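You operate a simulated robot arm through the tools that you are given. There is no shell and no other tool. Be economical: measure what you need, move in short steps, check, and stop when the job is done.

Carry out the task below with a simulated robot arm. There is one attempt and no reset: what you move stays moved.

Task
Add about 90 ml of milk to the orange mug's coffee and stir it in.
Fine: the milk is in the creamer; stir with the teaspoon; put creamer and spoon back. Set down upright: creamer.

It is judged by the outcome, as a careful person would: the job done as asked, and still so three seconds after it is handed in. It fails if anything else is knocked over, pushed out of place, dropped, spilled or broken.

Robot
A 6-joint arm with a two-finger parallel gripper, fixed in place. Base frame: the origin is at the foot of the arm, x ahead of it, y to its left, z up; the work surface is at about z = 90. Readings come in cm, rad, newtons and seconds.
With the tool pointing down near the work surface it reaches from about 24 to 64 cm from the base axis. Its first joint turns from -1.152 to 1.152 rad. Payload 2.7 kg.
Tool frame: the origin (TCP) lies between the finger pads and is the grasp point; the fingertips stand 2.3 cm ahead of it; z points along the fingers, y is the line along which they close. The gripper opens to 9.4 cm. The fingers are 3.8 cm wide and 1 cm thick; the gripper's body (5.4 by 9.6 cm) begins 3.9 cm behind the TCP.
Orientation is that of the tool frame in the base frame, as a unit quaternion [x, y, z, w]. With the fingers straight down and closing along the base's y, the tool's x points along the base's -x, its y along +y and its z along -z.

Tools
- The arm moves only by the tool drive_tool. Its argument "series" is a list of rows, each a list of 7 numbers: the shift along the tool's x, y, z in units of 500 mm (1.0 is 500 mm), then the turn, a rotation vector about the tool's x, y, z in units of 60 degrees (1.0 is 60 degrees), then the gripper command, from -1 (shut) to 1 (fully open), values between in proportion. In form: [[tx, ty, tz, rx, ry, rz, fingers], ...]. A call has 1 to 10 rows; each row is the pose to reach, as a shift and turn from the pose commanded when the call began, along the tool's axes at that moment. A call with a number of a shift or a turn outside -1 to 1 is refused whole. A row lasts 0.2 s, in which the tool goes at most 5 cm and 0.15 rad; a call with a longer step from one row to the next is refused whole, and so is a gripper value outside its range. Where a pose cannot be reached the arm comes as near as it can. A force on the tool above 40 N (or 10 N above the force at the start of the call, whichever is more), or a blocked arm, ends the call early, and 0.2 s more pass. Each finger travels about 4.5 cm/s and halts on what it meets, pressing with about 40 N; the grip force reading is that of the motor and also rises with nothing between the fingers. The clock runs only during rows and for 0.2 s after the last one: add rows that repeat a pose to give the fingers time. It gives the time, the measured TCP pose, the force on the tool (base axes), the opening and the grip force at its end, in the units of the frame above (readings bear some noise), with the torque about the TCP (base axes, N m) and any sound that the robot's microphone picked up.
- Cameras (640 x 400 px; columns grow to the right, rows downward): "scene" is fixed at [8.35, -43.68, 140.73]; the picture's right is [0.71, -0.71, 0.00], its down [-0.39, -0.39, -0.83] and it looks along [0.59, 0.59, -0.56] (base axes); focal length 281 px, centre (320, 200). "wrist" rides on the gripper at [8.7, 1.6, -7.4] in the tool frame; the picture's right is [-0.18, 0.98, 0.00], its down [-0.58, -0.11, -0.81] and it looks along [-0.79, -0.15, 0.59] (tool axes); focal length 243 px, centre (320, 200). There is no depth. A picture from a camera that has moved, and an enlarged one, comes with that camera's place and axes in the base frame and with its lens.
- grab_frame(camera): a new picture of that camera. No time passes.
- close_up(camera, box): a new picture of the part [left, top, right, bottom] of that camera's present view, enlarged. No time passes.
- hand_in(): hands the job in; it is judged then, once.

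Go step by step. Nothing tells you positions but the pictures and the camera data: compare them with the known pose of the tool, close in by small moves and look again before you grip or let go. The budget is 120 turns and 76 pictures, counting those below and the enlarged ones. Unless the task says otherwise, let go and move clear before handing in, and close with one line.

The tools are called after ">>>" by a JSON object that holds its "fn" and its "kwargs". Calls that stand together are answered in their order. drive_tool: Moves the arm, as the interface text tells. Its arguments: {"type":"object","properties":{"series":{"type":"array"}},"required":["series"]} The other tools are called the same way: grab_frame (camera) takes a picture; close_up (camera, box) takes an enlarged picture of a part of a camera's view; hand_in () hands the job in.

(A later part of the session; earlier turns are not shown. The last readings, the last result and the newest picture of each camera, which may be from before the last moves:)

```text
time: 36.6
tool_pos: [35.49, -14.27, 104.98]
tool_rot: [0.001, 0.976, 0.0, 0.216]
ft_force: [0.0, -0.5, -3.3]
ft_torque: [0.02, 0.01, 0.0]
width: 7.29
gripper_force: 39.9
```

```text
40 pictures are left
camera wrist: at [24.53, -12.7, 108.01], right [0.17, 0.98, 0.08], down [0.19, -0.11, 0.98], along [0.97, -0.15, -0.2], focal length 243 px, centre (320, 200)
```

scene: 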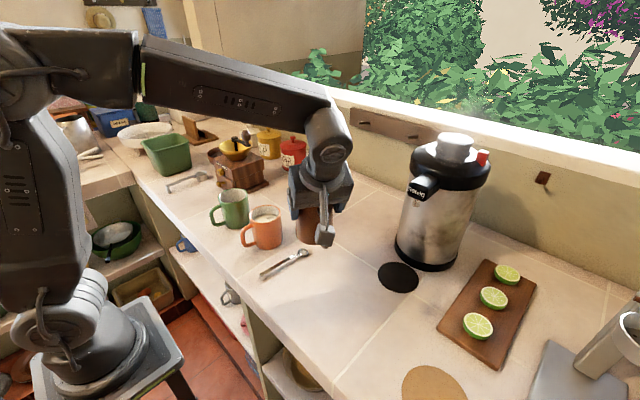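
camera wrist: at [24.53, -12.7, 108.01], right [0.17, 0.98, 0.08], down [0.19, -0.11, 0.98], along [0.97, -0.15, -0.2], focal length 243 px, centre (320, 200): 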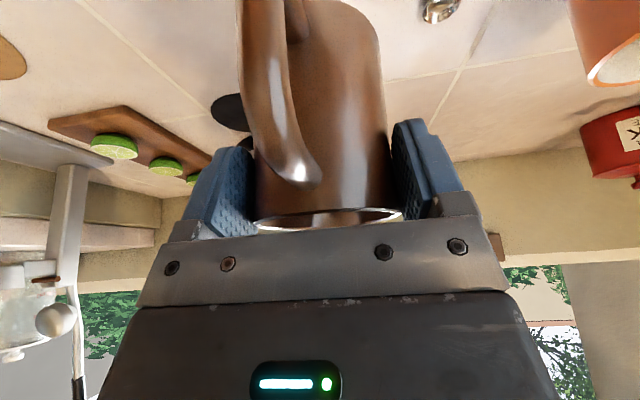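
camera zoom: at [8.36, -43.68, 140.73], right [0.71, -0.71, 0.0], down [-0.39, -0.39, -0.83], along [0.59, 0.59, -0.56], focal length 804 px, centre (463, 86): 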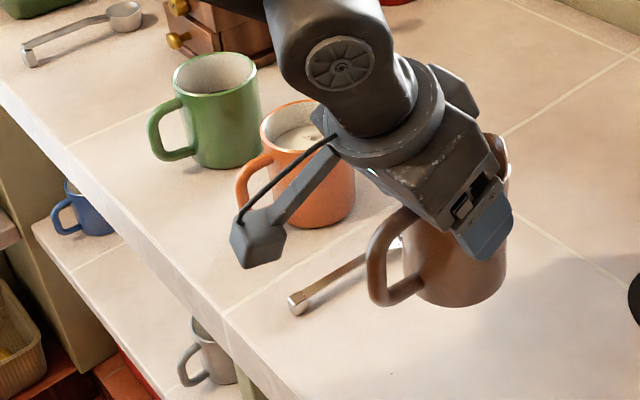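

Lowering the creamer straight down onto its original spot.

>>> {"fn": "drive_tool", "kwargs": {"series": [[0.014, 0, 0.03, 0, 0, 0, -1], [0.028, 0, 0.06, 0, 0, 0, -1], [0.042, 0, 0.09, 0, 0, 0, -1], [0.05, 0, 0.107, 0, 0, 0, -1], [0.0545, 0, 0.1168, 0, 0, 0, -1], [0.0567, 0, 0.1214, 0, 0, 0, -1], [0.0567, 0, 0.1214, 0, 0, 0, -1]]}}

>>> {"fn": "close_up", "kwargs": {"camera": "scene", "box": [250, 210, 350, 310]}}

```text
time: 38.2
tool_pos: [35.54, -14.35, 98.43]
tool_rot: [0.0, 0.976, 0.0, 0.218]
ft_force: [-3.6, 5.3, 13.2]
ft_torque: [-0.03, 0.27, 0.02]
width: 7.25
gripper_force: 40.1
```

```text
4.00 times, centred on (300, 260) of scene
camera zoom: at [8.33, -43.66, 140.74], right [0.71, -0.71, 0.0], down [-0.39, -0.39, -0.83], along [0.59, 0.59, -0.56], focal length 1126 px, centre (400, -40)
```

zoom: 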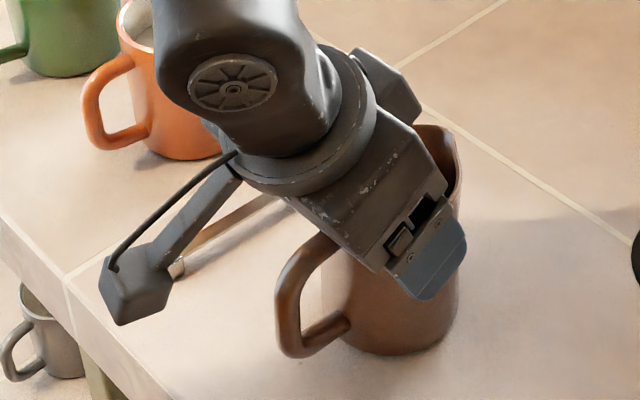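

It's seated on the table in its original spot. Opening the fingers and backing straight out along the tool.

>>> {"fn": "drive_tool", "kwargs": {"series": [[-0.0009, 0, -0.0018, 0, 0, 0, -1], [-0.0009, 0, -0.0018, 0, 0, 0, 0.7], [-0.0009, 0, -0.0018, 0, 0, 0, 1], [-0.0009, 0, -0.0018, 0, 0, 0, 1], [-0.0009, 0, -0.0018, 0, 0, 0, 1]]}}

>>> {"fn": "drive_tool", "kwargs": {"series": [[0, 0, -0.03, 0, 0, 0, 1], [0, 0, -0.08, 0, 0, 0, 1], [0, 0, -0.15, 0, 0, 0, 1], [0, 0, -0.23, 0, 0, 0, 1], [0, 0, -0.3, 0, 0, 0, 1], [0, 0, -0.3, 0, 0, 0, 1]]}}

>>> {"fn": "grab_frame", "kwargs": {"camera": "wrist"}}

>>> {"fn": "close_up", "kwargs": {"camera": "scene", "box": [190, 170, 350, 310]}}

```text
time: 39.4
tool_pos: [35.48, -14.31, 98.26]
tool_rot: [0.0, 0.976, 0.0, 0.216]
ft_force: [-0.2, -0.1, -0.6]
ft_torque: [-0.03, 0.0, 0.01]
width: 9.42
gripper_force: 0.1
```

```text
time: 40.8
tool_pos: [29.24, -14.33, 112.17]
tool_rot: [0.0, 0.976, 0.0, 0.216]
ft_force: [0.0, -0.1, -0.2]
ft_torque: [0.03, 0.02, 0.0]
width: 9.39
gripper_force: 0.0
```

```text
38 pictures are left
camera wrist: at [18.23, -12.74, 115.16], right [0.17, 0.98, 0.08], down [0.19, -0.11, 0.98], along [0.97, -0.15, -0.2], focal length 243 px, centre (320, 200)
```

wrist: 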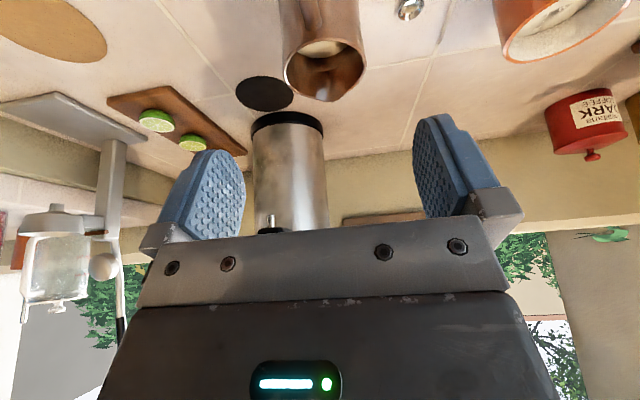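

```text
2.86 times, centred on (270, 240) of scene
camera zoom: at [8.35, -43.68, 140.73], right [0.71, -0.71, 0.0], down [-0.39, -0.39, -0.83], along [0.59, 0.59, -0.56], focal length 804 px, centre (463, 86)
```

zoom: 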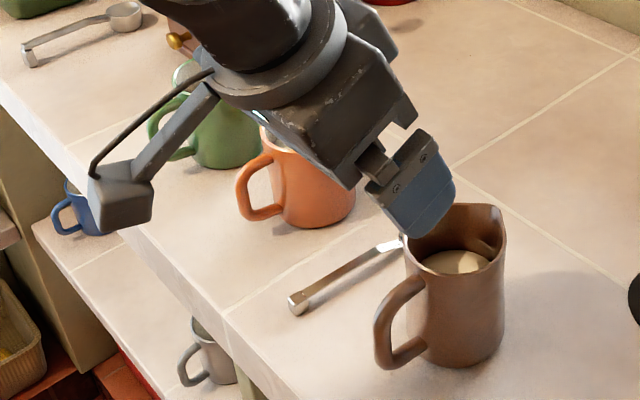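

The creamer is standing in its place with less milk. I'll revisit the earlier viewing pose to compare levels one-to-one with the earlier picture.

>>> {"fn": "drive_tool", "kwargs": {"series": [[0.004, -0.004, -0.018, 0, 0.104, 0, 1], [0.0074, -0.008, -0.036, 0, 0.208, 0, 1], [0.011, -0.012, -0.055, 0, 0.312, 0, 1], [0.0148, -0.0164, -0.0732, 0, 0.417, 0, 1], [0.0148, -0.0164, -0.0732, 0, 0.417, 0, 1]]}}

>>> {"fn": "close_up", "kwargs": {"camera": "wrist", "box": [270, 0, 570, 180]}}

>>> {"fn": "close_up", "kwargs": {"camera": "scene", "box": [190, 170, 350, 310]}}

```text
time: 42.0
tool_pos: [26.83, -15.13, 114.85]
tool_rot: [0.001, 1.0, 0.0, 0.0]
ft_force: [0.6, 0.3, 0.8]
ft_torque: [0.0, 0.03, 0.05]
width: 9.38
gripper_force: 0.0
```

```text
2.13 times, centred on (420, 90) of wrist
camera zoom: at [18.23, -13.45, 122.39], right [0.19, 0.98, 0.0], down [0.58, -0.11, 0.81], along [0.79, -0.15, -0.59], focal length 518 px, centre (107, 435)
```

zoom: 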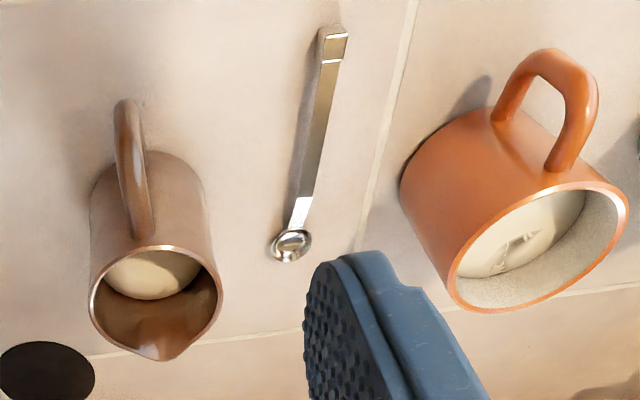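

```text
2.86 times, centred on (270, 240) of scene
camera zoom: at [8.35, -43.68, 140.73], right [0.71, -0.71, 0.0], down [-0.39, -0.39, -0.83], along [0.59, 0.59, -0.56], focal length 804 px, centre (463, 86)
```

zoom: 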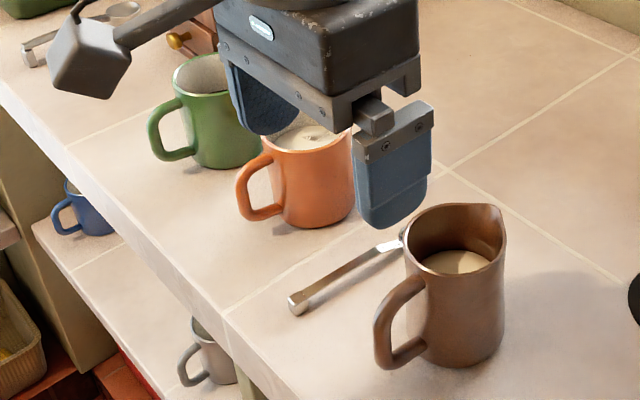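

Both levels say about 50 ml went in (mug up ~1.4 cm, creamer down ~1.45 cm), so roughly 40 ml more is needed, meaning a tilt near 60°. Regrasping the creamer the same way.

>>> {"fn": "drive_tool", "kwargs": {"series": [[-0.018, 0.004, 0.03, 0, -0.104, 0, 1], [-0.037, 0.008, 0.06, 0, -0.208, 0, 1], [-0.055, 0.012, 0.09, 0, -0.312, 0, 1], [-0.0734, 0.016, 0.118, 0, -0.417, 0, 1], [-0.0734, 0.016, 0.118, 0, -0.417, 0, 1]]}}

>>> {"fn": "drive_tool", "kwargs": {"series": [[0, 0, 0.06, 0, 0, 0, 1], [0, 0, 0.12, 0, 0, 0, 1], [0, 0, 0.16, 0, 0, 0, 1], [0, 0, 0.2, 0, 0, 0, 1], [0, 0, 0.2, 0, 0, 0, 1]]}}

>>> {"fn": "grab_frame", "kwargs": {"camera": "wrist"}}

```text
time: 43.2
tool_pos: [30.58, -14.22, 109.0]
tool_rot: [0.0, 0.976, 0.0, 0.217]
ft_force: [-0.9, -0.3, -0.8]
ft_torque: [0.01, -0.01, -0.01]
width: 9.38
gripper_force: 0.0
```

```text
time: 44.4
tool_pos: [34.85, -14.3, 100.03]
tool_rot: [0.0, 0.976, 0.0, 0.217]
ft_force: [0.0, -0.3, 0.8]
ft_torque: [0.01, 0.0, -0.01]
width: 9.39
gripper_force: 0.0
```

```text
34 pictures are left
camera wrist: at [23.88, -12.71, 103.01], right [0.17, 0.98, 0.08], down [0.19, -0.11, 0.98], along [0.97, -0.15, -0.2], focal length 243 px, centre (320, 200)
```

wrist: 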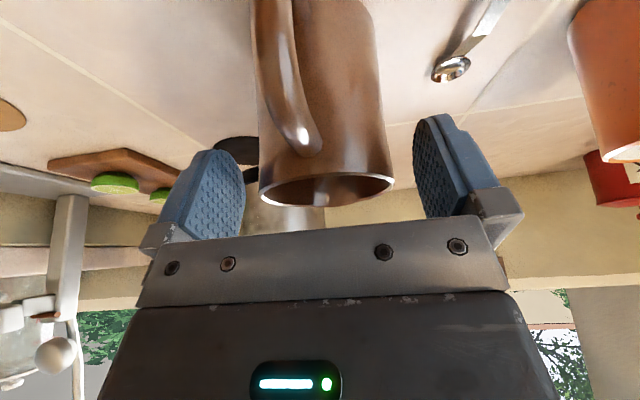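

Aligned as before. Advancing, gripping, and lifting.

>>> {"fn": "drive_tool", "kwargs": {"series": [[0, 0, 0.02, 0, 0, 0, 1], [0, 0, 0.036, 0, 0, 0, 1], [0, 0, 0.036, 0, 0, 0, 0.6], [0, 0, 0.036, 0, 0, 0, 0.3], [0, 0, 0.036, 0, 0, 0, -0.2], [0, 0, 0.036, 0, 0, 0, -1], [0, 0, 0.036, 0, 0, 0, -1], [0, 0, 0.036, 0, 0, 0, -1]]}}

>>> {"fn": "drive_tool", "kwargs": {"series": [[-0.0085, 0, -0.018, 0, 0, 0, -1], [-0.0254, 0, -0.0544, 0, 0, 0, -1], [-0.0423, 0, -0.0906, 0, 0, 0, -1], [-0.0592, 0, -0.1269, 0, 0, 0, -1], [-0.0677, 0, -0.145, 0, 0, 0, -1], [-0.0677, 0, -0.145, 0, 0, 0, -1]]}}

```text
time: 46.2
tool_pos: [35.56, -14.35, 98.33]
tool_rot: [0.0, 0.976, 0.0, 0.216]
ft_force: [1.4, -0.6, -0.4]
ft_torque: [-0.15, -0.14, 0.01]
width: 7.27
gripper_force: 40.0
```

```text
time: 47.6
tool_pos: [35.64, -14.49, 106.33]
tool_rot: [0.0, 0.976, 0.001, 0.217]
ft_force: [0.5, 0.0, -3.3]
ft_torque: [0.01, 0.04, -0.02]
width: 7.26
gripper_force: 40.4
```

Repeating the same yaw, approach and pre-tilt sequence to the pouring point.

>>> {"fn": "drive_tool", "kwargs": {"series": [[-0.004, 0.012, -0.015, -0.053, 0, -0.113, -1], [-0.007, 0.025, -0.03, -0.106, 0, -0.226, -1], [-0.01, 0.037, -0.045, -0.159, 0, -0.34, -1], [-0.014, 0.05, -0.06, -0.212, 0, -0.453, -1], [-0.017, 0.062, -0.075, -0.264, 0, -0.566, -1], [-0.021, 0.075, -0.09, -0.317, 0, -0.68, -1], [-0.024, 0.087, -0.105, -0.37, 0, -0.793, -1], [-0.027, 0.1, -0.12, -0.423, 0, -0.906, -1], [-0.027, 0.1, -0.12, -0.423, 0, -0.906, -1]]}}

>>> {"fn": "drive_tool", "kwargs": {"series": [[-0.012, 0.015, 0.026, 0, 0.04, 0, -1], [-0.025, 0.03, 0.052, 0, 0.083, 0, -1], [-0.037, 0.046, 0.079, 0, 0.125, 0, -1], [-0.05, 0.061, 0.105, 0, 0.167, 0, -1], [-0.062, 0.076, 0.131, 0, 0.208, 0, -1], [-0.0744, 0.0912, 0.1574, 0, 0.25, 0, -1], [-0.0744, 0.0912, 0.1574, 0, 0.25, 0, -1]]}}

>>> {"fn": "drive_tool", "kwargs": {"series": [[0.0043, 0, 0.0175, 0, 0.083, 0, -1], [0.0086, 0, 0.035, 0, 0.167, 0, -1], [0.0086, 0, 0.035, 0, 0.167, 0, -1]]}}

>>> {"fn": "close_up", "kwargs": {"camera": "scene", "box": [215, 170, 315, 270]}}

```text
time: 49.6
tool_pos: [34.36, -9.29, 112.36]
tool_rot: [-0.488, 0.845, 0.108, 0.188]
ft_force: [0.3, 0.5, -3.8]
ft_torque: [-0.05, 0.05, 0.03]
width: 7.26
gripper_force: 40.2
```

```text
time: 51.2
tool_pos: [33.69, -1.36, 106.65]
tool_rot: [-0.497, 0.863, 0.043, 0.076]
ft_force: [0.6, 0.0, -5.4]
ft_torque: [-0.02, 0.0, 0.01]
width: 7.26
gripper_force: 39.7
```

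```text
time: 52.0
tool_pos: [33.69, -1.46, 104.93]
tool_rot: [-0.499, 0.867, 0.0, -0.001]
ft_force: [-0.3, 0.6, -4.0]
ft_torque: [0.05, 0.03, 0.0]
width: 7.26
gripper_force: 40.4
```

```text
4.00 times, centred on (265, 220) of scene
camera zoom: at [8.36, -43.68, 140.73], right [0.71, -0.71, 0.0], down [-0.39, -0.39, -0.83], along [0.59, 0.59, -0.56], focal length 1126 px, centre (540, 120)
```

zoom: 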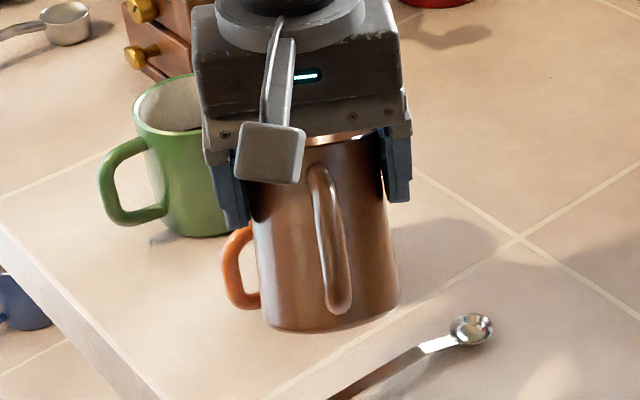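

Positioned as before. Now tilting about the lip to 59.5°, holding about 2 s, then back to 25°.

>>> {"fn": "drive_tool", "kwargs": {"series": [[-0.0007, 0, -0.014, 0, 0.121, 0, -1], [-0.0028, 0, -0.0281, 0, 0.242, 0, -1], [-0.0069, 0, -0.0417, 0, 0.363, 0, -1], [-0.0126, 0, -0.0546, 0, 0.483, 0, -1], [-0.0152, 0, -0.0594, 0, 0.53, 0, -1], [-0.018, 0, -0.0638, 0, 0.575, 0, -1], [-0.018, 0, -0.0638, 0, 0.575, 0, -1], [-0.018, 0, -0.0638, 0, 0.575, 0, -1], [-0.018, 0, -0.0638, 0, 0.575, 0, -1]]}}

>>> {"fn": "close_up", "kwargs": {"camera": "scene", "box": [215, 150, 325, 270]}}

>>> {"fn": "drive_tool", "kwargs": {"series": [[0, 0, 0, 0, 0, 0, -1], [0, 0, 0, 0, 0, 0, -1], [0, 0, 0, 0, 0, 0, -1], [0, 0, 0, 0, 0, 0, -1]]}}

```text
time: 54.0
tool_pos: [34.16, -0.6, 108.19]
tool_rot: [-0.476, 0.828, -0.148, -0.257]
ft_force: [0.6, -0.1, -4.8]
ft_torque: [0.08, -0.08, 0.02]
width: 7.26
gripper_force: 40.2
```

```text
3.33 times, centred on (270, 210) of scene
camera zoom: at [8.36, -43.68, 140.73], right [0.71, -0.71, 0.0], down [-0.39, -0.39, -0.83], along [0.59, 0.59, -0.56], focal length 938 px, centre (487, 167)
```

zoom: 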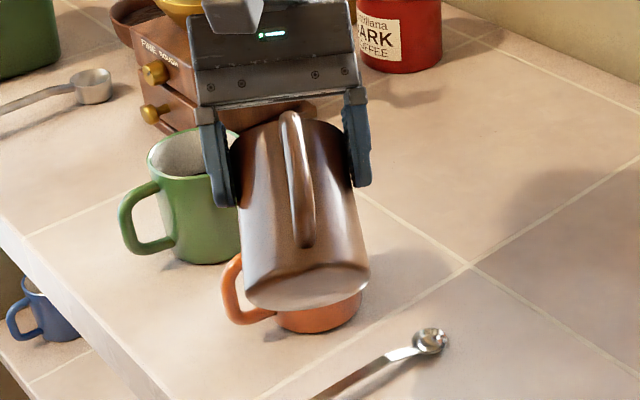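

```text
time: 55.0
tool_pos: [34.15, -0.49, 108.27]
tool_rot: [-0.476, 0.828, -0.148, -0.257]
ft_force: [0.5, -0.3, -4.0]
ft_torque: [0.06, -0.03, 0.04]
width: 7.22
gripper_force: 39.5
```

Tilting back upright over the mug, then retreating for a level check.

>>> {"fn": "drive_tool", "kwargs": {"series": [[-0.0035, 0, 0.0135, 0, -0.121, 0, -1], [-0.0075, 0, 0.027, 0, -0.242, 0, -1], [-0.0115, 0, 0.0405, 0, -0.363, 0, -1], [-0.0165, 0, 0.052, 0, -0.47, 0, -1], [-0.0214, 0, 0.0628, 0, -0.575, 0, -1], [-0.0214, 0, 0.0628, 0, -0.575, 0, -1]]}}

>>> {"fn": "drive_tool", "kwargs": {"series": [[0.015, 0, -0.04, 0, -0.03, 0, -1], [0.05, -0.02, -0.09, 0, -0.13, 0, -1], [0.09, -0.06, -0.12, 0, -0.23, 0, -1], [0.13, -0.12, -0.12, 0, -0.33, 0, -1], [0.168, -0.189, -0.12, 0, -0.417, 0, -1], [0.168, -0.189, -0.12, 0, -0.417, 0, -1]]}}

>>> {"fn": "close_up", "kwargs": {"camera": "scene", "box": [235, 195, 295, 235]}}

```text
time: 56.4
tool_pos: [33.7, -1.34, 104.86]
tool_rot: [-0.498, 0.867, 0.0, 0.0]
ft_force: [1.4, 0.7, -3.9]
ft_torque: [0.04, 0.0, -0.01]
width: 7.23
gripper_force: 40.0
```

```text
time: 57.8
tool_pos: [37.51, -13.47, 110.9]
tool_rot: [-0.488, 0.845, 0.109, 0.188]
ft_force: [0.6, -1.7, -3.8]
ft_torque: [-0.04, 0.02, -0.04]
width: 7.23
gripper_force: 40.1
```

```text
10.00 times, centred on (265, 215) of scene
camera zoom: at [8.36, -43.68, 140.73], right [0.71, -0.71, 0.0], down [-0.39, -0.39, -0.83], along [0.59, 0.59, -0.56], focal length 2814 px, centre (870, 50)
```

zoom: 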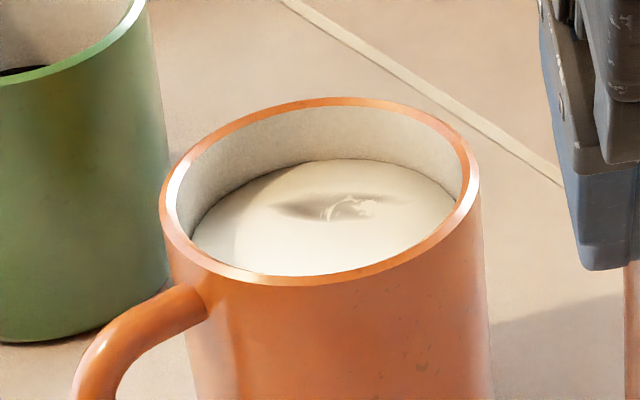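

The level is now at the target for roughly 90 ml (rise ≈2.3 cm). Returning the creamer to its place.

>>> {"fn": "drive_tool", "kwargs": {"series": [[0.011, 0.003, 0.011, 0.053, 0, 0.113, -1], [0.022, 0.007, 0.023, 0.106, 0, 0.226, -1], [0.033, 0.01, 0.034, 0.159, 0, 0.34, -1], [0.044, 0.014, 0.046, 0.212, 0, 0.453, -1], [0.054, 0.017, 0.057, 0.264, 0, 0.566, -1], [0.065, 0.021, 0.069, 0.317, 0, 0.68, -1], [0.076, 0.024, 0.08, 0.37, 0, 0.793, -1], [0.087, 0.0276, 0.092, 0.423, 0, 0.906, -1], [0.087, 0.0276, 0.092, 0.423, 0, 0.906, -1]]}}

>>> {"fn": "drive_tool", "kwargs": {"series": [[0, 0, 0, 0, 0, 0, -1]]}}

>>> {"fn": "drive_tool", "kwargs": {"series": [[0, 0, 0, 0, 0, 0, -1]]}}

```text
time: 59.8
tool_pos: [35.39, -14.46, 104.93]
tool_rot: [0.001, 0.976, 0.0, 0.216]
ft_force: [-0.4, 0.0, -3.5]
ft_torque: [-0.02, 0.04, 0.02]
width: 7.23
gripper_force: 40.2
```

```text
time: 60.2
tool_pos: [35.25, -14.39, 104.88]
tool_rot: [0.001, 0.976, 0.0, 0.216]
ft_force: [0.8, -0.6, -4.0]
ft_torque: [0.0, 0.01, -0.01]
width: 7.25
gripper_force: 40.5
```

```text
time: 60.6
tool_pos: [35.49, -14.37, 104.93]
tool_rot: [0.002, 0.976, 0.0, 0.217]
ft_force: [0.4, -1.0, -2.6]
ft_torque: [0.01, 0.02, 0.0]
width: 7.22
gripper_force: 39.8
```

Lowering it with a small correction.

>>> {"fn": "drive_tool", "kwargs": {"series": [[0.012, 0.001, 0.03, 0, 0, 0, -1], [0.025, 0.001, 0.06, 0, 0, 0, -1], [0.038, 0.001, 0.09, 0, 0, 0, -1], [0.046, 0.001, 0.107, 0, 0, 0, -1], [0.05, 0.001, 0.1155, 0, 0, 0, -1], [0.0523, 0.001, 0.12, 0, 0, 0, -1], [0.0523, 0.001, 0.12, 0, 0, 0, -1]]}}

>>> {"fn": "close_up", "kwargs": {"camera": "scene", "box": [250, 210, 350, 310]}}

```text
time: 62.2
tool_pos: [35.68, -14.44, 98.41]
tool_rot: [0.0, 0.976, 0.0, 0.216]
ft_force: [-0.7, 0.3, -3.3]
ft_torque: [0.01, 0.01, -0.02]
width: 7.24
gripper_force: 39.8
```

```text
4.00 times, centred on (300, 260) of scene
camera zoom: at [8.36, -43.68, 140.73], right [0.71, -0.71, 0.0], down [-0.39, -0.39, -0.83], along [0.59, 0.59, -0.56], focal length 1126 px, centre (400, -40)
```

zoom: 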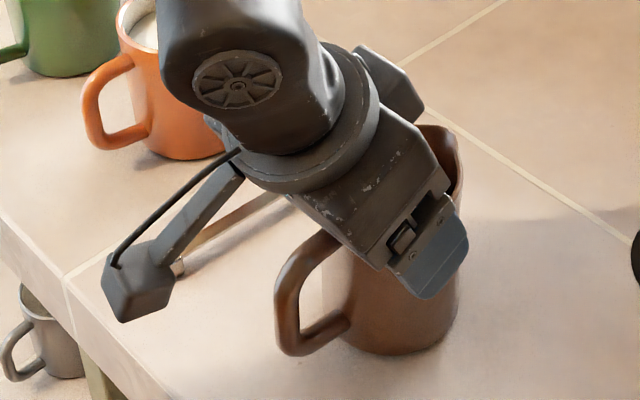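

Not quite touching yet; lowering another couple of millimetres.

>>> {"fn": "drive_tool", "kwargs": {"series": [[0.0008, 0, 0.0018, 0, 0, 0, -1], [0.0016, 0, 0.0034, 0, 0, 0, -1], [0.0016, 0, 0.0034, 0, 0, 0, -1]]}}

```text
time: 63.0
tool_pos: [35.69, -14.46, 98.47]
tool_rot: [0.001, 0.976, -0.002, 0.219]
ft_force: [-4.9, 1.6, 19.5]
ft_torque: [0.05, 0.47, 0.15]
width: 7.23
gripper_force: 40.0
```

Seated on the table. Easing the pressure, opening and backing out.

>>> {"fn": "drive_tool", "kwargs": {"series": [[-0.0008, 0, -0.0017, 0, 0, 0, -1], [-0.0008, 0, -0.0017, 0, 0, 0, 0.7], [-0.0008, 0, -0.0017, 0, 0, 0, 1], [-0.0008, 0, -0.0017, 0, 0, 0, 1], [-0.0008, 0, -0.0017, 0, 0, 0, 1]]}}

>>> {"fn": "drive_tool", "kwargs": {"series": [[0, 0, -0.03, 0, 0, 0, 1], [0, 0, -0.08, 0, 0, 0, 1], [0, 0, -0.15, 0, 0, 0, 1], [0, 0, -0.23, 0, 0, 0, 1], [0, 0, -0.3, 0, 0, 0, 1], [0, 0, -0.3, 0, 0, 0, 1]]}}

>>> {"fn": "drive_tool", "kwargs": {"series": [[0.004, -0.004, -0.018, 0, 0.104, 0, 1], [0.0074, -0.008, -0.036, 0, 0.208, 0, 1], [0.011, -0.012, -0.055, 0, 0.312, 0, 1], [0.0148, -0.0164, -0.0732, 0, 0.417, 0, 1], [0.0148, -0.0164, -0.0732, 0, 0.417, 0, 1]]}}

>>> {"fn": "close_up", "kwargs": {"camera": "wrist", "box": [270, 0, 570, 180]}}

>>> {"fn": "close_up", "kwargs": {"camera": "scene", "box": [240, 210, 350, 310]}}

```text
time: 64.2
tool_pos: [35.57, -14.45, 98.33]
tool_rot: [0.001, 0.976, -0.001, 0.216]
ft_force: [0.4, 0.0, 0.2]
ft_torque: [-0.03, -0.01, 0.02]
width: 9.4
gripper_force: 0.2
```

```text
time: 65.6
tool_pos: [29.11, -14.4, 111.91]
tool_rot: [0.0, 0.976, 0.0, 0.217]
ft_force: [-0.8, 0.3, -0.7]
ft_torque: [0.01, -0.02, -0.02]
width: 9.38
gripper_force: 0.2
```

```text
time: 66.8
tool_pos: [26.89, -15.16, 115.07]
tool_rot: [0.001, 1.0, -0.001, -0.001]
ft_force: [0.5, 0.4, 0.4]
ft_torque: [-0.03, 0.0, -0.02]
width: 9.41
gripper_force: 0.0
```

```text
2.13 times, centred on (420, 90) of wrist
camera zoom: at [18.36, -13.53, 122.49], right [0.19, 0.98, 0.0], down [0.58, -0.11, 0.81], along [0.79, -0.15, -0.59], focal length 518 px, centre (107, 435)
```

zoom: 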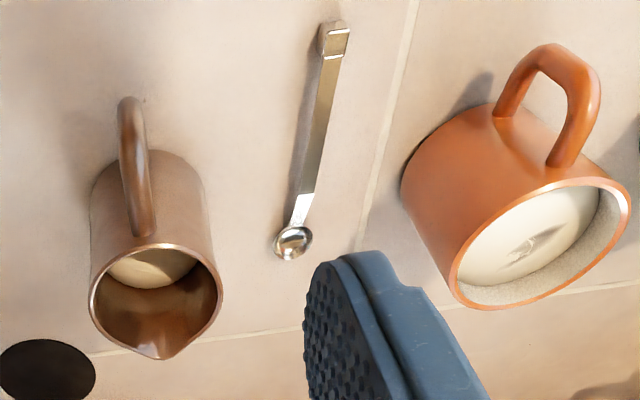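

```text
4.00 times, centred on (295, 260) of scene
camera zoom: at [8.35, -43.68, 140.73], right [0.71, -0.71, 0.0], down [-0.39, -0.39, -0.83], along [0.59, 0.59, -0.56], focal length 1126 px, centre (420, -40)
```

zoom: 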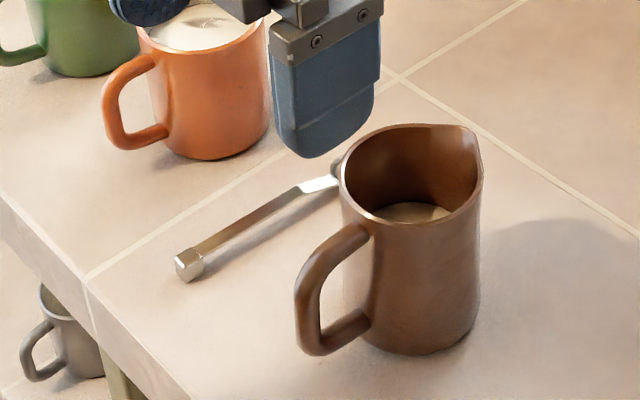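

About 85–90 ml by both vessels, and the creamer stands upright in its place. Next is the teaspoon: handle along x at y≈-4.4, raised to z≈91.8. I'll move above the handle with a 30° forward tilt.

>>> {"fn": "drive_tool", "kwargs": {"series": [[-0.02, 0.043, 0.03, 0, -0.1, 0, 0.3], [-0.04, 0.086, 0.07, 0, -0.2, 0, 0.0], [-0.06, 0.129, 0.12, 0, -0.3, 0, -0.3], [-0.08, 0.172, 0.17, 0, -0.4, 0, -0.3], [-0.1, 0.214, 0.22, 0, -0.5, 0, -0.3], [-0.1, 0.214, 0.22, 0, -0.5, 0, -0.3]]}}

>>> {"fn": "grab_frame", "kwargs": {"camera": "wrist"}}

>>> {"fn": "close_up", "kwargs": {"camera": "scene", "box": [230, 190, 330, 290]}}

```text
time: 68.2
tool_pos: [31.82, -4.46, 104.01]
tool_rot: [0.001, 0.966, 0.0, 0.259]
ft_force: [0.5, -0.6, -1.1]
ft_torque: [-0.02, -0.01, -0.03]
width: 3.3
gripper_force: 0.1
```

```text
27 pictures are left
camera wrist: at [20.62, -2.85, 106.15], right [0.16, 0.98, 0.09], down [0.1, -0.11, 0.99], along [0.98, -0.15, -0.12], focal length 243 px, centre (320, 200)
```

wrist: 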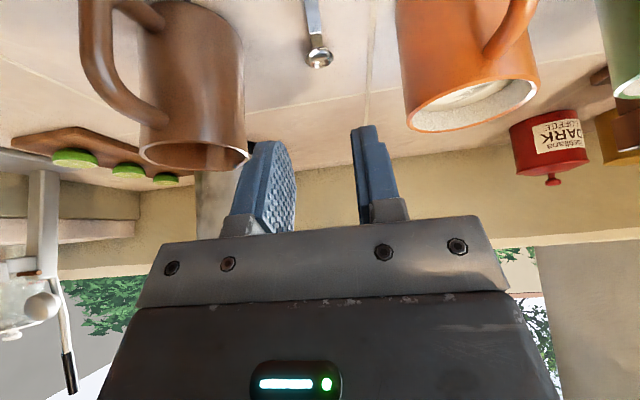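

```text
4.00 times, centred on (280, 240) of scene
camera zoom: at [8.35, -43.68, 140.73], right [0.71, -0.71, 0.0], down [-0.39, -0.39, -0.83], along [0.59, 0.59, -0.56], focal length 1126 px, centre (480, 40)
```

zoom: 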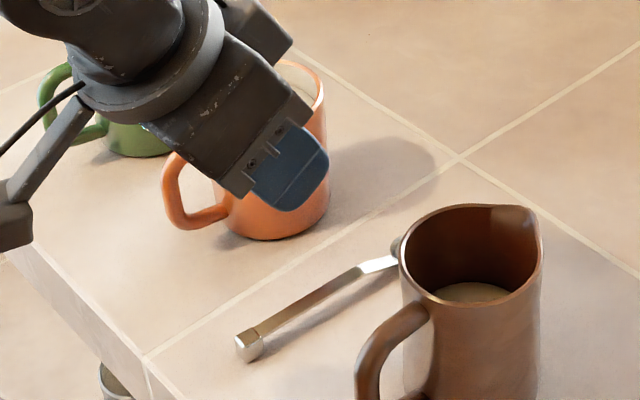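

The handle line reads y≈-4.1 at x≈32, angled about -4°. Descending near it with a small yaw and a wider opening.

>>> {"fn": "drive_tool", "kwargs": {"series": [[0.03, 0.002, 0.055, 0.011, 0, 0.019, 0.0], [0.065, 0.004, 0.11, 0.022, 0, 0.038, 0.0], [0.095, 0.006, 0.1645, 0.033, 0, 0.058, 0.0], [0.095, 0.006, 0.1645, 0.033, 0, 0.058, 0.0]]}}

>>> {"fn": "grab_frame", "kwargs": {"camera": "wrist"}}

>>> {"fn": "close_up", "kwargs": {"camera": "scene", "box": [235, 220, 315, 290]}}

```text
time: 69.2
tool_pos: [32.65, -5.98, 97.0]
tool_rot: [0.033, 0.966, -0.004, 0.257]
ft_force: [0.5, 0.8, -0.3]
ft_torque: [-0.01, -0.01, 0.02]
width: 4.68
gripper_force: 0.1
out of reach, approached as far as the arm can: row 2, 3, 4
```

```text
25 pictures are left
camera wrist: at [21.55, -3.64, 99.06], right [0.23, 0.97, 0.1], down [0.1, -0.12, 0.99], along [0.97, -0.21, -0.12], focal length 243 px, centre (320, 200)
```

wrist: 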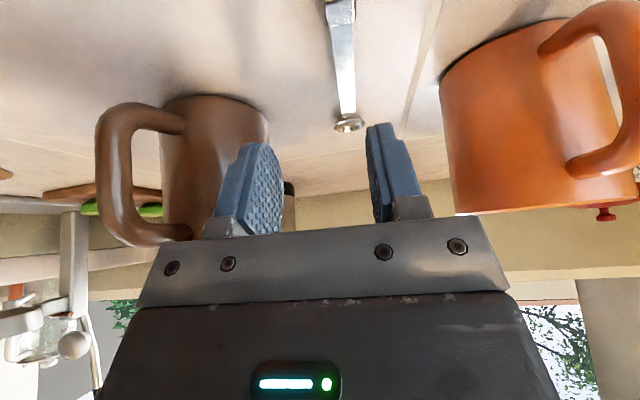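

```text
5.71 times, centred on (275, 255) of scene
camera zoom: at [8.35, -43.68, 140.73], right [0.71, -0.71, 0.0], down [-0.39, -0.39, -0.83], along [0.59, 0.59, -0.56], focal length 1608 px, centre (577, -114)
```

zoom: 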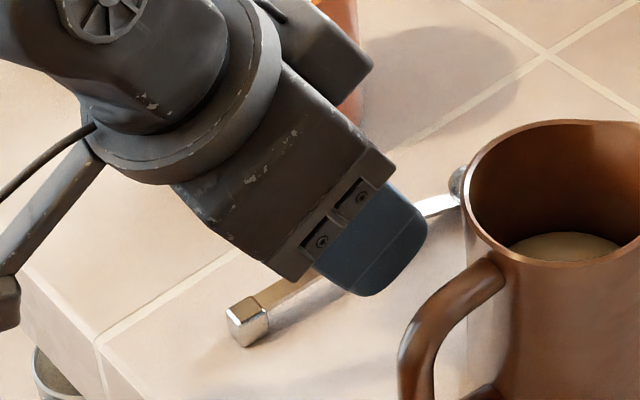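

That tilt is out of reach this close in; the arm drifted a little. I'll rise again and use a steeper 12° tilt instead.

>>> {"fn": "drive_tool", "kwargs": {"series": [[-0.03, 0, -0.05, 0, 0, 0, 0], [-0.06, 0, -0.1, 0, 0.1, 0, 0], [-0.08, 0, -0.139, 0, 0.2, 0, 0], [-0.08, 0, -0.139, 0, 0.3, 0, 0], [-0.08, 0, -0.139, 0, 0.3, 0, 0]]}}

```text
time: 70.4
tool_pos: [32.57, -5.81, 104.87]
tool_rot: [0.035, 0.994, -0.004, 0.104]
ft_force: [0.0, 0.3, 0.3]
ft_torque: [0.03, -0.04, -0.04]
width: 4.72
gripper_force: 0.1
```

Now descending to just above the handle at (32.3, -4.15).

>>> {"fn": "drive_tool", "kwargs": {"series": [[0.01, 0.0164, 0.04, 0, 0, 0, 0], [0.0195, 0.0328, 0.09, 0, 0, 0, 0], [0.034, 0.0328, 0.14, 0, 0, 0, 0], [0.0487, 0.0328, 0.1914, 0, 0, 0, 0], [0.0487, 0.0328, 0.1914, 0, 0, 0, 0]]}}

>>> {"fn": "grab_frame", "kwargs": {"camera": "wrist"}}

>>> {"fn": "close_up", "kwargs": {"camera": "scene", "box": [235, 220, 315, 290]}}

```text
time: 71.6
tool_pos: [32.24, -4.33, 95.1]
tool_rot: [0.035, 0.994, -0.003, 0.104]
ft_force: [0.4, -0.4, 0.4]
ft_torque: [0.0, -0.02, 0.01]
width: 4.68
gripper_force: 0.0
```

```text
23 pictures are left
camera wrist: at [22.44, -2.01, 100.51], right [0.25, 0.97, 0.04], down [0.39, -0.14, 0.91], along [0.89, -0.21, -0.41], focal length 243 px, centre (320, 200)
```

wrist: 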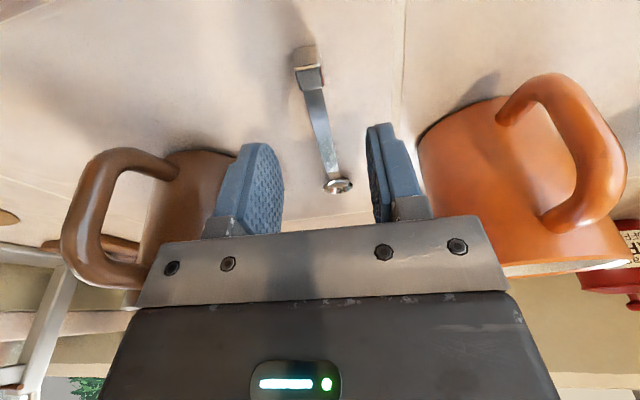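

```text
5.71 times, centred on (275, 255) of scene
camera zoom: at [8.35, -43.68, 140.73], right [0.71, -0.71, 0.0], down [-0.39, -0.39, -0.83], along [0.59, 0.59, -0.56], focal length 1608 px, centre (577, -114)
```

zoom: 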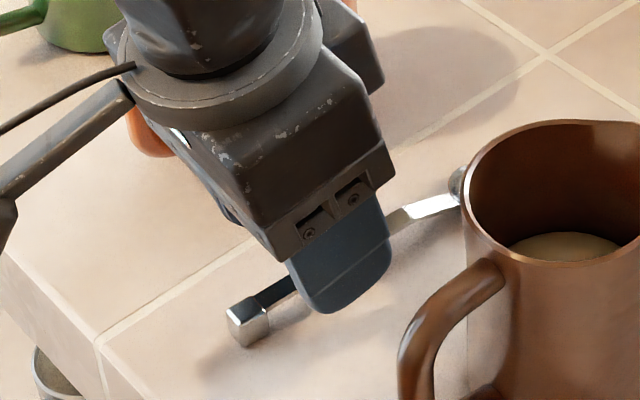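

The handle is centred between the fingers. Descending to just above the table (TCP z≈92.6) and checking.

>>> {"fn": "drive_tool", "kwargs": {"series": [[0.005, 0, 0.024, 0, 0, 0, 0], [0.009, 0, 0.042, 0, 0, 0, 0], [0.0104, 0, 0.049, 0, 0, 0, 0], [0.0104, 0, 0.049, 0, 0, 0, 0]]}}

>>> {"fn": "close_up", "kwargs": {"camera": "scene", "box": [235, 220, 315, 290]}}

>>> {"fn": "grab_frame", "kwargs": {"camera": "wrist"}}

```text
time: 72.6
tool_pos: [32.22, -4.2, 92.58]
tool_rot: [0.035, 0.994, -0.004, 0.105]
ft_force: [-11.6, 2.3, 35.9]
ft_torque: [0.01, 0.82, -0.11]
width: 4.72
gripper_force: 0.0
```

```text
5.71 times, centred on (275, 255) of scene
camera zoom: at [8.29, -43.67, 140.74], right [0.71, -0.71, 0.0], down [-0.39, -0.39, -0.83], along [0.59, 0.59, -0.56], focal length 1608 px, centre (577, -114)
```

zoom: 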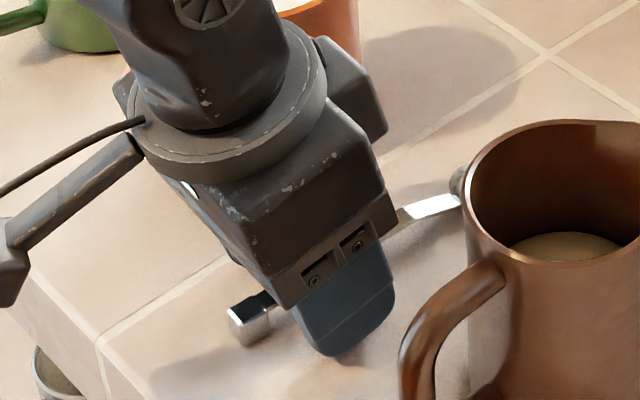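

```text
20 pictures are left
camera wrist: at [22.36, -1.99, 98.08], right [0.25, 0.97, 0.04], down [0.39, -0.14, 0.91], along [0.89, -0.21, -0.41], focal length 243 px, centre (320, 200)
```

wrist: 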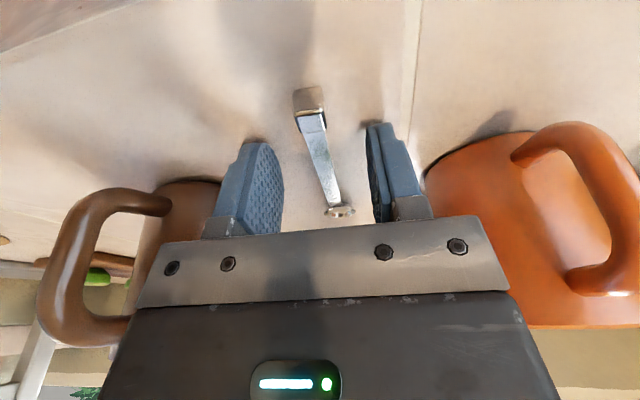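

Fingertips touch the table with the handle between them. Raising 3 mm and closing.

>>> {"fn": "drive_tool", "kwargs": {"series": [[-0.0012, 0, -0.0059, 0, 0, 0, 0], [-0.0012, 0, -0.0059, 0, 0, 0, 0], [-0.0012, 0, -0.0059, 0, 0, 0, -0.4], [-0.0012, 0, -0.0059, 0, 0, 0, -0.6], [-0.0012, 0, -0.0059, 0, 0, 0, -1], [-0.0012, 0, -0.0059, 0, 0, 0, -1], [-0.0012, 0, -0.0059, 0, 0, 0, -1]]}}

>>> {"fn": "close_up", "kwargs": {"camera": "scene", "box": [235, 220, 315, 290]}}

```text
time: 74.2
tool_pos: [32.34, -4.26, 92.89]
tool_rot: [0.035, 0.994, -0.004, 0.104]
ft_force: [-0.1, 1.0, -0.2]
ft_torque: [-0.02, 0.02, 0.03]
width: 0.47
gripper_force: 39.7
```

```text
5.71 times, centred on (275, 255) of scene
camera zoom: at [8.35, -43.68, 140.73], right [0.71, -0.71, 0.0], down [-0.39, -0.39, -0.83], along [0.59, 0.59, -0.56], focal length 1608 px, centre (577, -114)
```

zoom: 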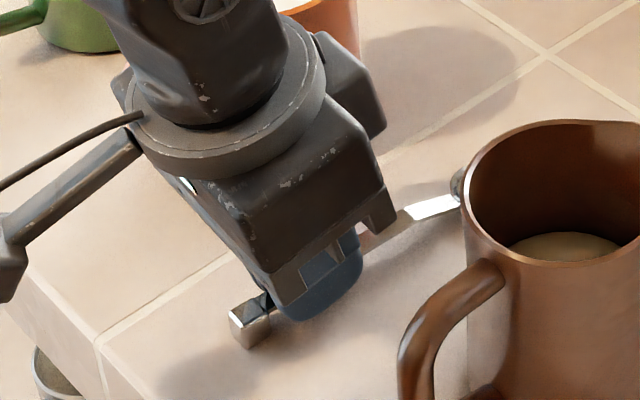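

Closed on about 0.5 cm, which could be the handle. Lifting gently to verify.

>>> {"fn": "drive_tool", "kwargs": {"series": [[-0.004, 0, -0.02, 0, 0, 0, -1], [-0.01, 0, -0.047, 0, 0, 0, -1], [-0.0166, 0, -0.0782, 0, 0, 0, -1], [-0.0166, 0, -0.0782, 0, 0, 0, -1]]}}

>>> {"fn": "close_up", "kwargs": {"camera": "scene", "box": [225, 200, 325, 290]}}

>>> {"fn": "grab_frame", "kwargs": {"camera": "wrist"}}

```text
time: 75.2
tool_pos: [32.29, -4.23, 96.88]
tool_rot: [0.035, 0.994, -0.004, 0.105]
ft_force: [-0.4, -0.5, -0.1]
ft_torque: [0.02, 0.0, 0.0]
width: 0.47
gripper_force: 40.2
```

```text
4.44 times, centred on (275, 245) of scene
camera zoom: at [8.35, -43.68, 140.73], right [0.71, -0.71, 0.0], down [-0.39, -0.39, -0.83], along [0.59, 0.59, -0.56], focal length 1251 px, centre (520, 0)
```

zoom: 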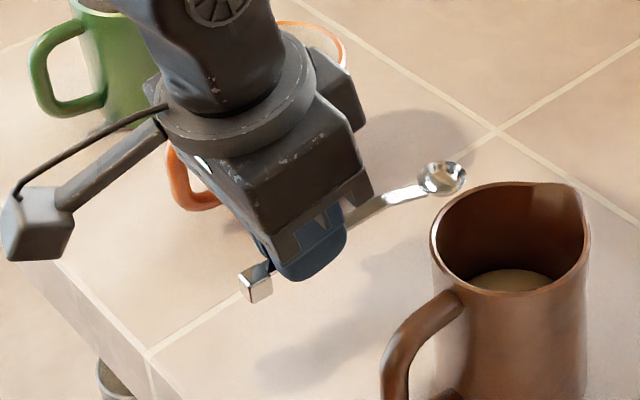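

```text
17 pictures are left
camera wrist: at [22.41, -1.91, 102.31], right [0.25, 0.97, 0.04], down [0.39, -0.14, 0.91], along [0.89, -0.21, -0.41], focal length 243 px, centre (320, 200)
```

wrist: 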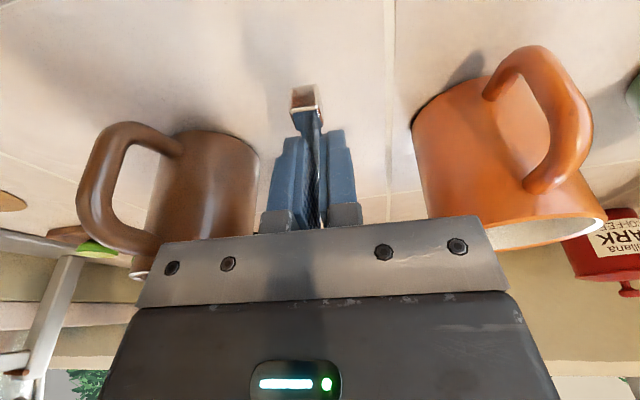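

The spoon is held firmly. Raising it, tilting it 60° bowl-down, and moving above the orange mug.

>>> {"fn": "drive_tool", "kwargs": {"series": [[-0.0166, 0, -0.0782, 0, 0, 0, -1], [-0.034, 0.03, -0.155, 0, 0.1, 0, -1], [-0.055, 0.07, -0.23, 0, 0.24, 0, -1], [-0.085, 0.12, -0.2916, 0, 0.38, 0, -1], [-0.11, 0.16, -0.2916, 0, 0.52, 0, -1], [-0.128, 0.188, -0.2916, 0, 0.66, 0, -1], [-0.128, 0.188, -0.2916, 0, 0.8, 0, -1], [-0.128, 0.188, -0.2916, 0, 0.93, 0, -1], [-0.128, 0.188, -0.2916, 0, 1.0, 0, -1], [-0.128, 0.188, -0.2916, 0, 1.0, 0, -1]]}}

>>> {"fn": "grab_frame", "kwargs": {"camera": "wrist"}}

>>> {"fn": "close_up", "kwargs": {"camera": "scene", "box": [205, 130, 325, 250]}}

```text
time: 77.4
tool_pos: [34.92, 4.87, 110.72]
tool_rot: [0.033, 0.913, 0.015, -0.406]
ft_force: [0.5, 0.1, 1.0]
ft_torque: [0.0, -0.01, -0.02]
width: 0.5
gripper_force: 40.0
out of reach, approached as far as the arm can: row 9, 10
```

```text
16 pictures are left
camera wrist: at [34.87, 6.46, 122.07], right [0.19, 0.97, -0.14], down [0.98, -0.18, 0.11], along [0.08, -0.15, -0.98], focal length 243 px, centre (320, 200)
```

wrist: 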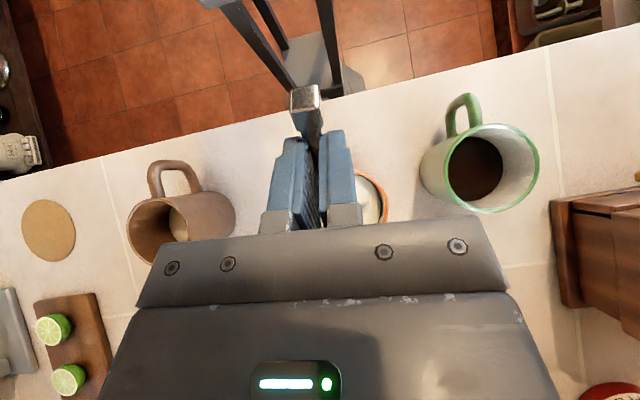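

```text
3.33 times, centred on (265, 190) of scene
camera zoom: at [8.35, -43.68, 140.73], right [0.71, -0.71, 0.0], down [-0.39, -0.39, -0.83], along [0.59, 0.59, -0.56], focal length 938 px, centre (503, 233)
```

zoom: 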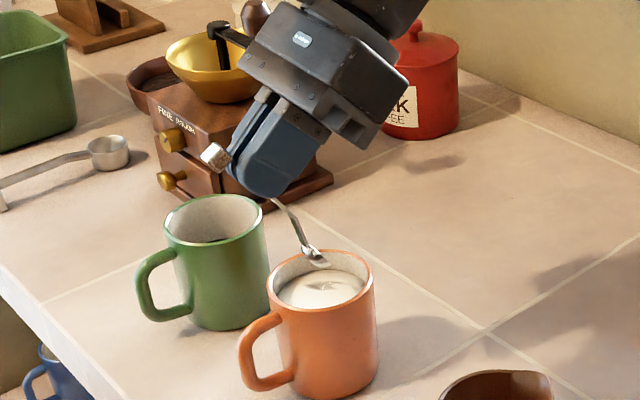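

The bowl is over the mug (tip ≈(37.9,4.7,101.3)). Lowering in two steps into the coffee.

>>> {"fn": "drive_tool", "kwargs": {"series": [[-0.022, 0, 0.015, 0, 0, 0, -1], [-0.045, 0, 0.03, 0, 0, 0, -1], [-0.067, 0, 0.0446, 0, 0, 0, -1], [-0.067, 0, 0.0446, 0, 0, 0, -1]]}}

>>> {"fn": "close_up", "kwargs": {"camera": "scene", "box": [215, 150, 315, 250]}}

```text
time: 78.4
tool_pos: [35.57, 4.96, 106.55]
tool_rot: [0.032, 0.913, 0.014, -0.407]
ft_force: [-0.2, -0.5, -0.5]
ft_torque: [0.0, -0.01, 0.04]
width: 0.48
gripper_force: 40.0
```

```text
4.00 times, centred on (265, 200) of scene
camera zoom: at [8.35, -43.68, 140.73], right [0.71, -0.71, 0.0], down [-0.39, -0.39, -0.83], along [0.59, 0.59, -0.56], focal length 1126 px, centre (540, 200)
```

zoom: 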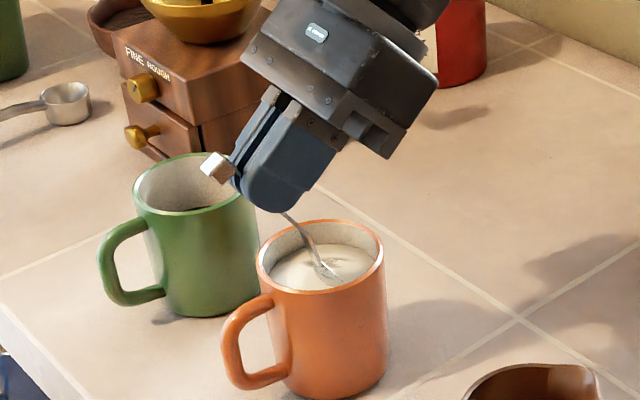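

The spoon enters the cup cleanly. Lowering the bowl deep into the coffee.

>>> {"fn": "drive_tool", "kwargs": {"series": [[-0.02, 0, 0.016, 0, 0, 0, -1], [-0.04, -0.001, 0.032, 0, 0, 0, -1], [-0.0584, -0.001, 0.0472, 0, 0, 0, -1], [-0.0584, -0.001, 0.0472, 0, 0, 0, -1]]}}

>>> {"fn": "close_up", "kwargs": {"camera": "scene", "box": [225, 170, 305, 250]}}

```text
time: 79.4
tool_pos: [35.84, 4.87, 102.93]
tool_rot: [0.032, 0.913, 0.014, -0.407]
ft_force: [-0.2, 0.6, -0.7]
ft_torque: [-0.01, 0.03, 0.01]
width: 0.5
gripper_force: 39.9
```

```text
5.00 times, centred on (265, 210) of scene
camera zoom: at [8.35, -43.68, 140.73], right [0.71, -0.71, 0.0], down [-0.39, -0.39, -0.83], along [0.59, 0.59, -0.56], focal length 1407 px, centre (595, 150)
```

zoom: 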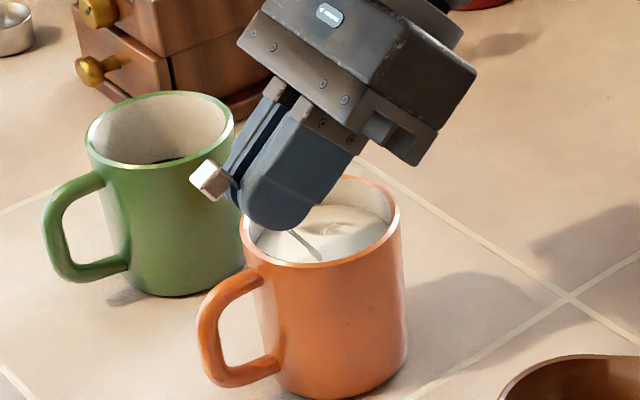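

The bowl is submerged and clear of the walls. Stirring in small circles of 1.2 cm radius.

>>> {"fn": "drive_tool", "kwargs": {"series": [[-0.0161, 0, -0.0178, 0, 0, 0, -1], [-0.008, 0.0208, -0.0089, 0, 0, 0, -1], [0.008, 0.0208, 0.0089, 0, 0, 0, -1], [0.0161, 0, 0.0178, 0, 0, 0, -1], [0.008, -0.0208, 0.0089, 0, 0, 0, -1], [-0.008, -0.0208, -0.0089, 0, 0, 0, -1], [-0.0161, 0, -0.0178, 0, 0, 0, -1], [-0.008, 0.0208, -0.0089, 0, 0, 0, -1], [0.008, 0.0208, 0.0089, 0, 0, 0, -1], [0, 0, 0, 0, 0, 0, -1]]}}

>>> {"fn": "drive_tool", "kwargs": {"series": [[0.0161, 0, 0.0178, 0, 0, 0, -1], [0.008, -0.0208, 0.0089, 0, 0, 0, -1], [-0.008, -0.0208, -0.0089, 0, 0, 0, -1], [-0.0161, 0, -0.0178, 0, 0, 0, -1], [-0.008, 0.0208, -0.0089, 0, 0, 0, -1], [0.008, 0.0208, 0.0089, 0, 0, 0, -1], [0.0161, 0, 0.0178, 0, 0, 0, -1], [0.008, -0.0208, 0.0089, 0, 0, 0, -1], [-0.008, -0.0208, -0.0089, 0, 0, 0, -1], [0, 0, 0, 0, 0, 0, -1]]}}

>>> {"fn": "close_up", "kwargs": {"camera": "scene", "box": [225, 170, 305, 250]}}

```text
time: 81.6
tool_pos: [35.95, 4.8, 102.91]
tool_rot: [0.033, 0.913, 0.015, -0.406]
ft_force: [1.3, -0.1, 0.0]
ft_torque: [-0.03, 0.01, 0.0]
width: 0.5
gripper_force: 40.3
```

```text
time: 83.8
tool_pos: [35.68, 4.88, 102.92]
tool_rot: [0.033, 0.913, 0.015, -0.407]
ft_force: [0.1, 0.0, -0.2]
ft_torque: [0.02, 0.05, -0.01]
width: 0.47
gripper_force: 39.9
```

```text
5.00 times, centred on (265, 210) of scene
camera zoom: at [8.35, -43.68, 140.73], right [0.71, -0.71, 0.0], down [-0.39, -0.39, -0.83], along [0.59, 0.59, -0.56], focal length 1407 px, centre (595, 150)
```

zoom: 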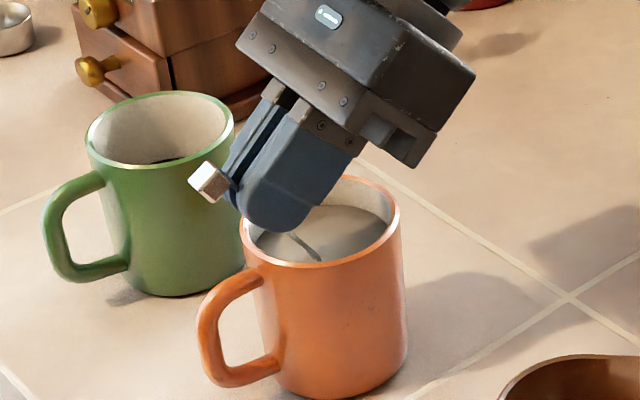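

Stirring works; the surface is turning from white toward beige. Continuing with more circles.

>>> {"fn": "drive_tool", "kwargs": {"series": [[-0.0161, 0, -0.0178, 0, 0, 0, -1], [-0.008, 0.0208, -0.0089, 0, 0, 0, -1], [0.008, 0.0208, 0.0089, 0, 0, 0, -1], [0.0161, 0, 0.0178, 0, 0, 0, -1], [0.008, -0.0208, 0.0089, 0, 0, 0, -1], [-0.008, -0.0208, -0.0089, 0, 0, 0, -1], [-0.0161, 0, -0.0178, 0, 0, 0, -1], [-0.008, 0.0208, -0.0089, 0, 0, 0, -1], [0.008, 0.0208, 0.0089, 0, 0, 0, -1], [0, 0, 0, 0, 0, 0, -1]]}}

>>> {"fn": "drive_tool", "kwargs": {"series": [[0.0161, 0, 0.0178, 0, 0, 0, -1], [0.008, -0.0208, 0.0089, 0, 0, 0, -1], [-0.008, -0.0208, -0.0089, 0, 0, 0, -1], [-0.0161, 0, -0.0178, 0, 0, 0, -1], [-0.008, 0.0208, -0.0089, 0, 0, 0, -1], [0.008, 0.0208, 0.0089, 0, 0, 0, -1], [0.0161, 0, 0.0178, 0, 0, 0, -1], [0.008, -0.0208, 0.0089, 0, 0, 0, -1], [-0.008, -0.0208, -0.0089, 0, 0, 0, -1], [0, 0, 0, 0, 0, 0, -1]]}}

>>> {"fn": "drive_tool", "kwargs": {"series": [[-0.0161, 0, -0.0178, 0, 0, 0, -1], [-0.008, 0.0208, -0.0089, 0, 0, 0, -1], [0.008, 0.0208, 0.0089, 0, 0, 0, -1], [0.0161, 0, 0.0178, 0, 0, 0, -1], [0.008, -0.0208, 0.0089, 0, 0, 0, -1], [-0.008, -0.0208, -0.0089, 0, 0, 0, -1], [-0.0161, 0, -0.0178, 0, 0, 0, -1], [-0.008, 0.0208, -0.0089, 0, 0, 0, -1], [0.008, 0.0208, 0.0089, 0, 0, 0, -1], [0, 0, 0, 0, 0, 0, -1]]}}

>>> {"fn": "drive_tool", "kwargs": {"series": [[0.0161, 0, 0.0178, 0, 0, 0, -1], [0.008, -0.0208, 0.0089, 0, 0, 0, -1], [-0.008, -0.0208, -0.0089, 0, 0, 0, -1], [-0.0161, 0, -0.0178, 0, 0, 0, -1], [-0.008, 0.0208, -0.0089, 0, 0, 0, -1], [0.008, 0.0208, 0.0089, 0, 0, 0, -1], [0.0161, 0, 0.0178, 0, 0, 0, -1], [0.008, -0.0208, 0.0089, 0, 0, 0, -1], [-0.008, -0.0208, -0.0089, 0, 0, 0, -1], [0, 0, 0, 0, 0, 0, -1]]}}

>>> {"fn": "close_up", "kwargs": {"camera": "scene", "box": [225, 170, 305, 250]}}

```text
time: 86.0
tool_pos: [35.82, 4.86, 102.89]
tool_rot: [0.033, 0.913, 0.015, -0.406]
ft_force: [-0.2, -0.7, -0.5]
ft_torque: [-0.02, 0.03, -0.01]
width: 0.47
gripper_force: 40.3
```

```text
time: 88.2
tool_pos: [35.93, 4.72, 103.01]
tool_rot: [0.033, 0.913, 0.015, -0.406]
ft_force: [-0.4, 0.3, -0.2]
ft_torque: [-0.03, 0.01, 0.03]
width: 0.45
gripper_force: 40.8
```

```text
time: 90.4
tool_pos: [35.81, 4.71, 103.07]
tool_rot: [0.032, 0.913, 0.014, -0.406]
ft_force: [-0.7, -0.7, -0.1]
ft_torque: [0.03, 0.01, 0.02]
width: 0.51
gripper_force: 39.9
```

```text
time: 92.6
tool_pos: [35.76, 4.76, 103.05]
tool_rot: [0.033, 0.913, 0.015, -0.406]
ft_force: [0.6, 0.3, 0.6]
ft_torque: [-0.04, 0.0, 0.02]
width: 0.49
gripper_force: 40.2
```

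```text
5.00 times, centred on (265, 210) of scene
camera zoom: at [8.35, -43.68, 140.73], right [0.71, -0.71, 0.0], down [-0.39, -0.39, -0.83], along [0.59, 0.59, -0.56], focal length 1407 px, centre (595, 150)
```

zoom: 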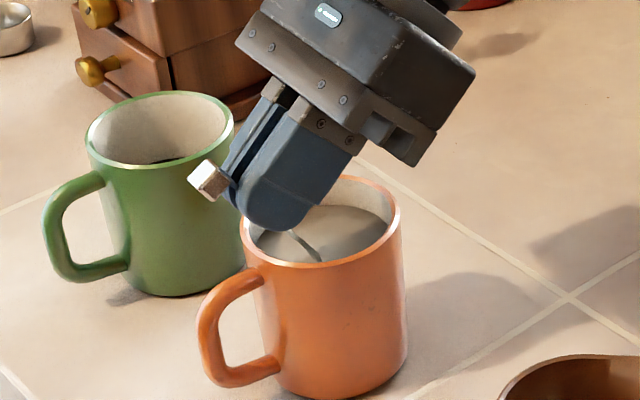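

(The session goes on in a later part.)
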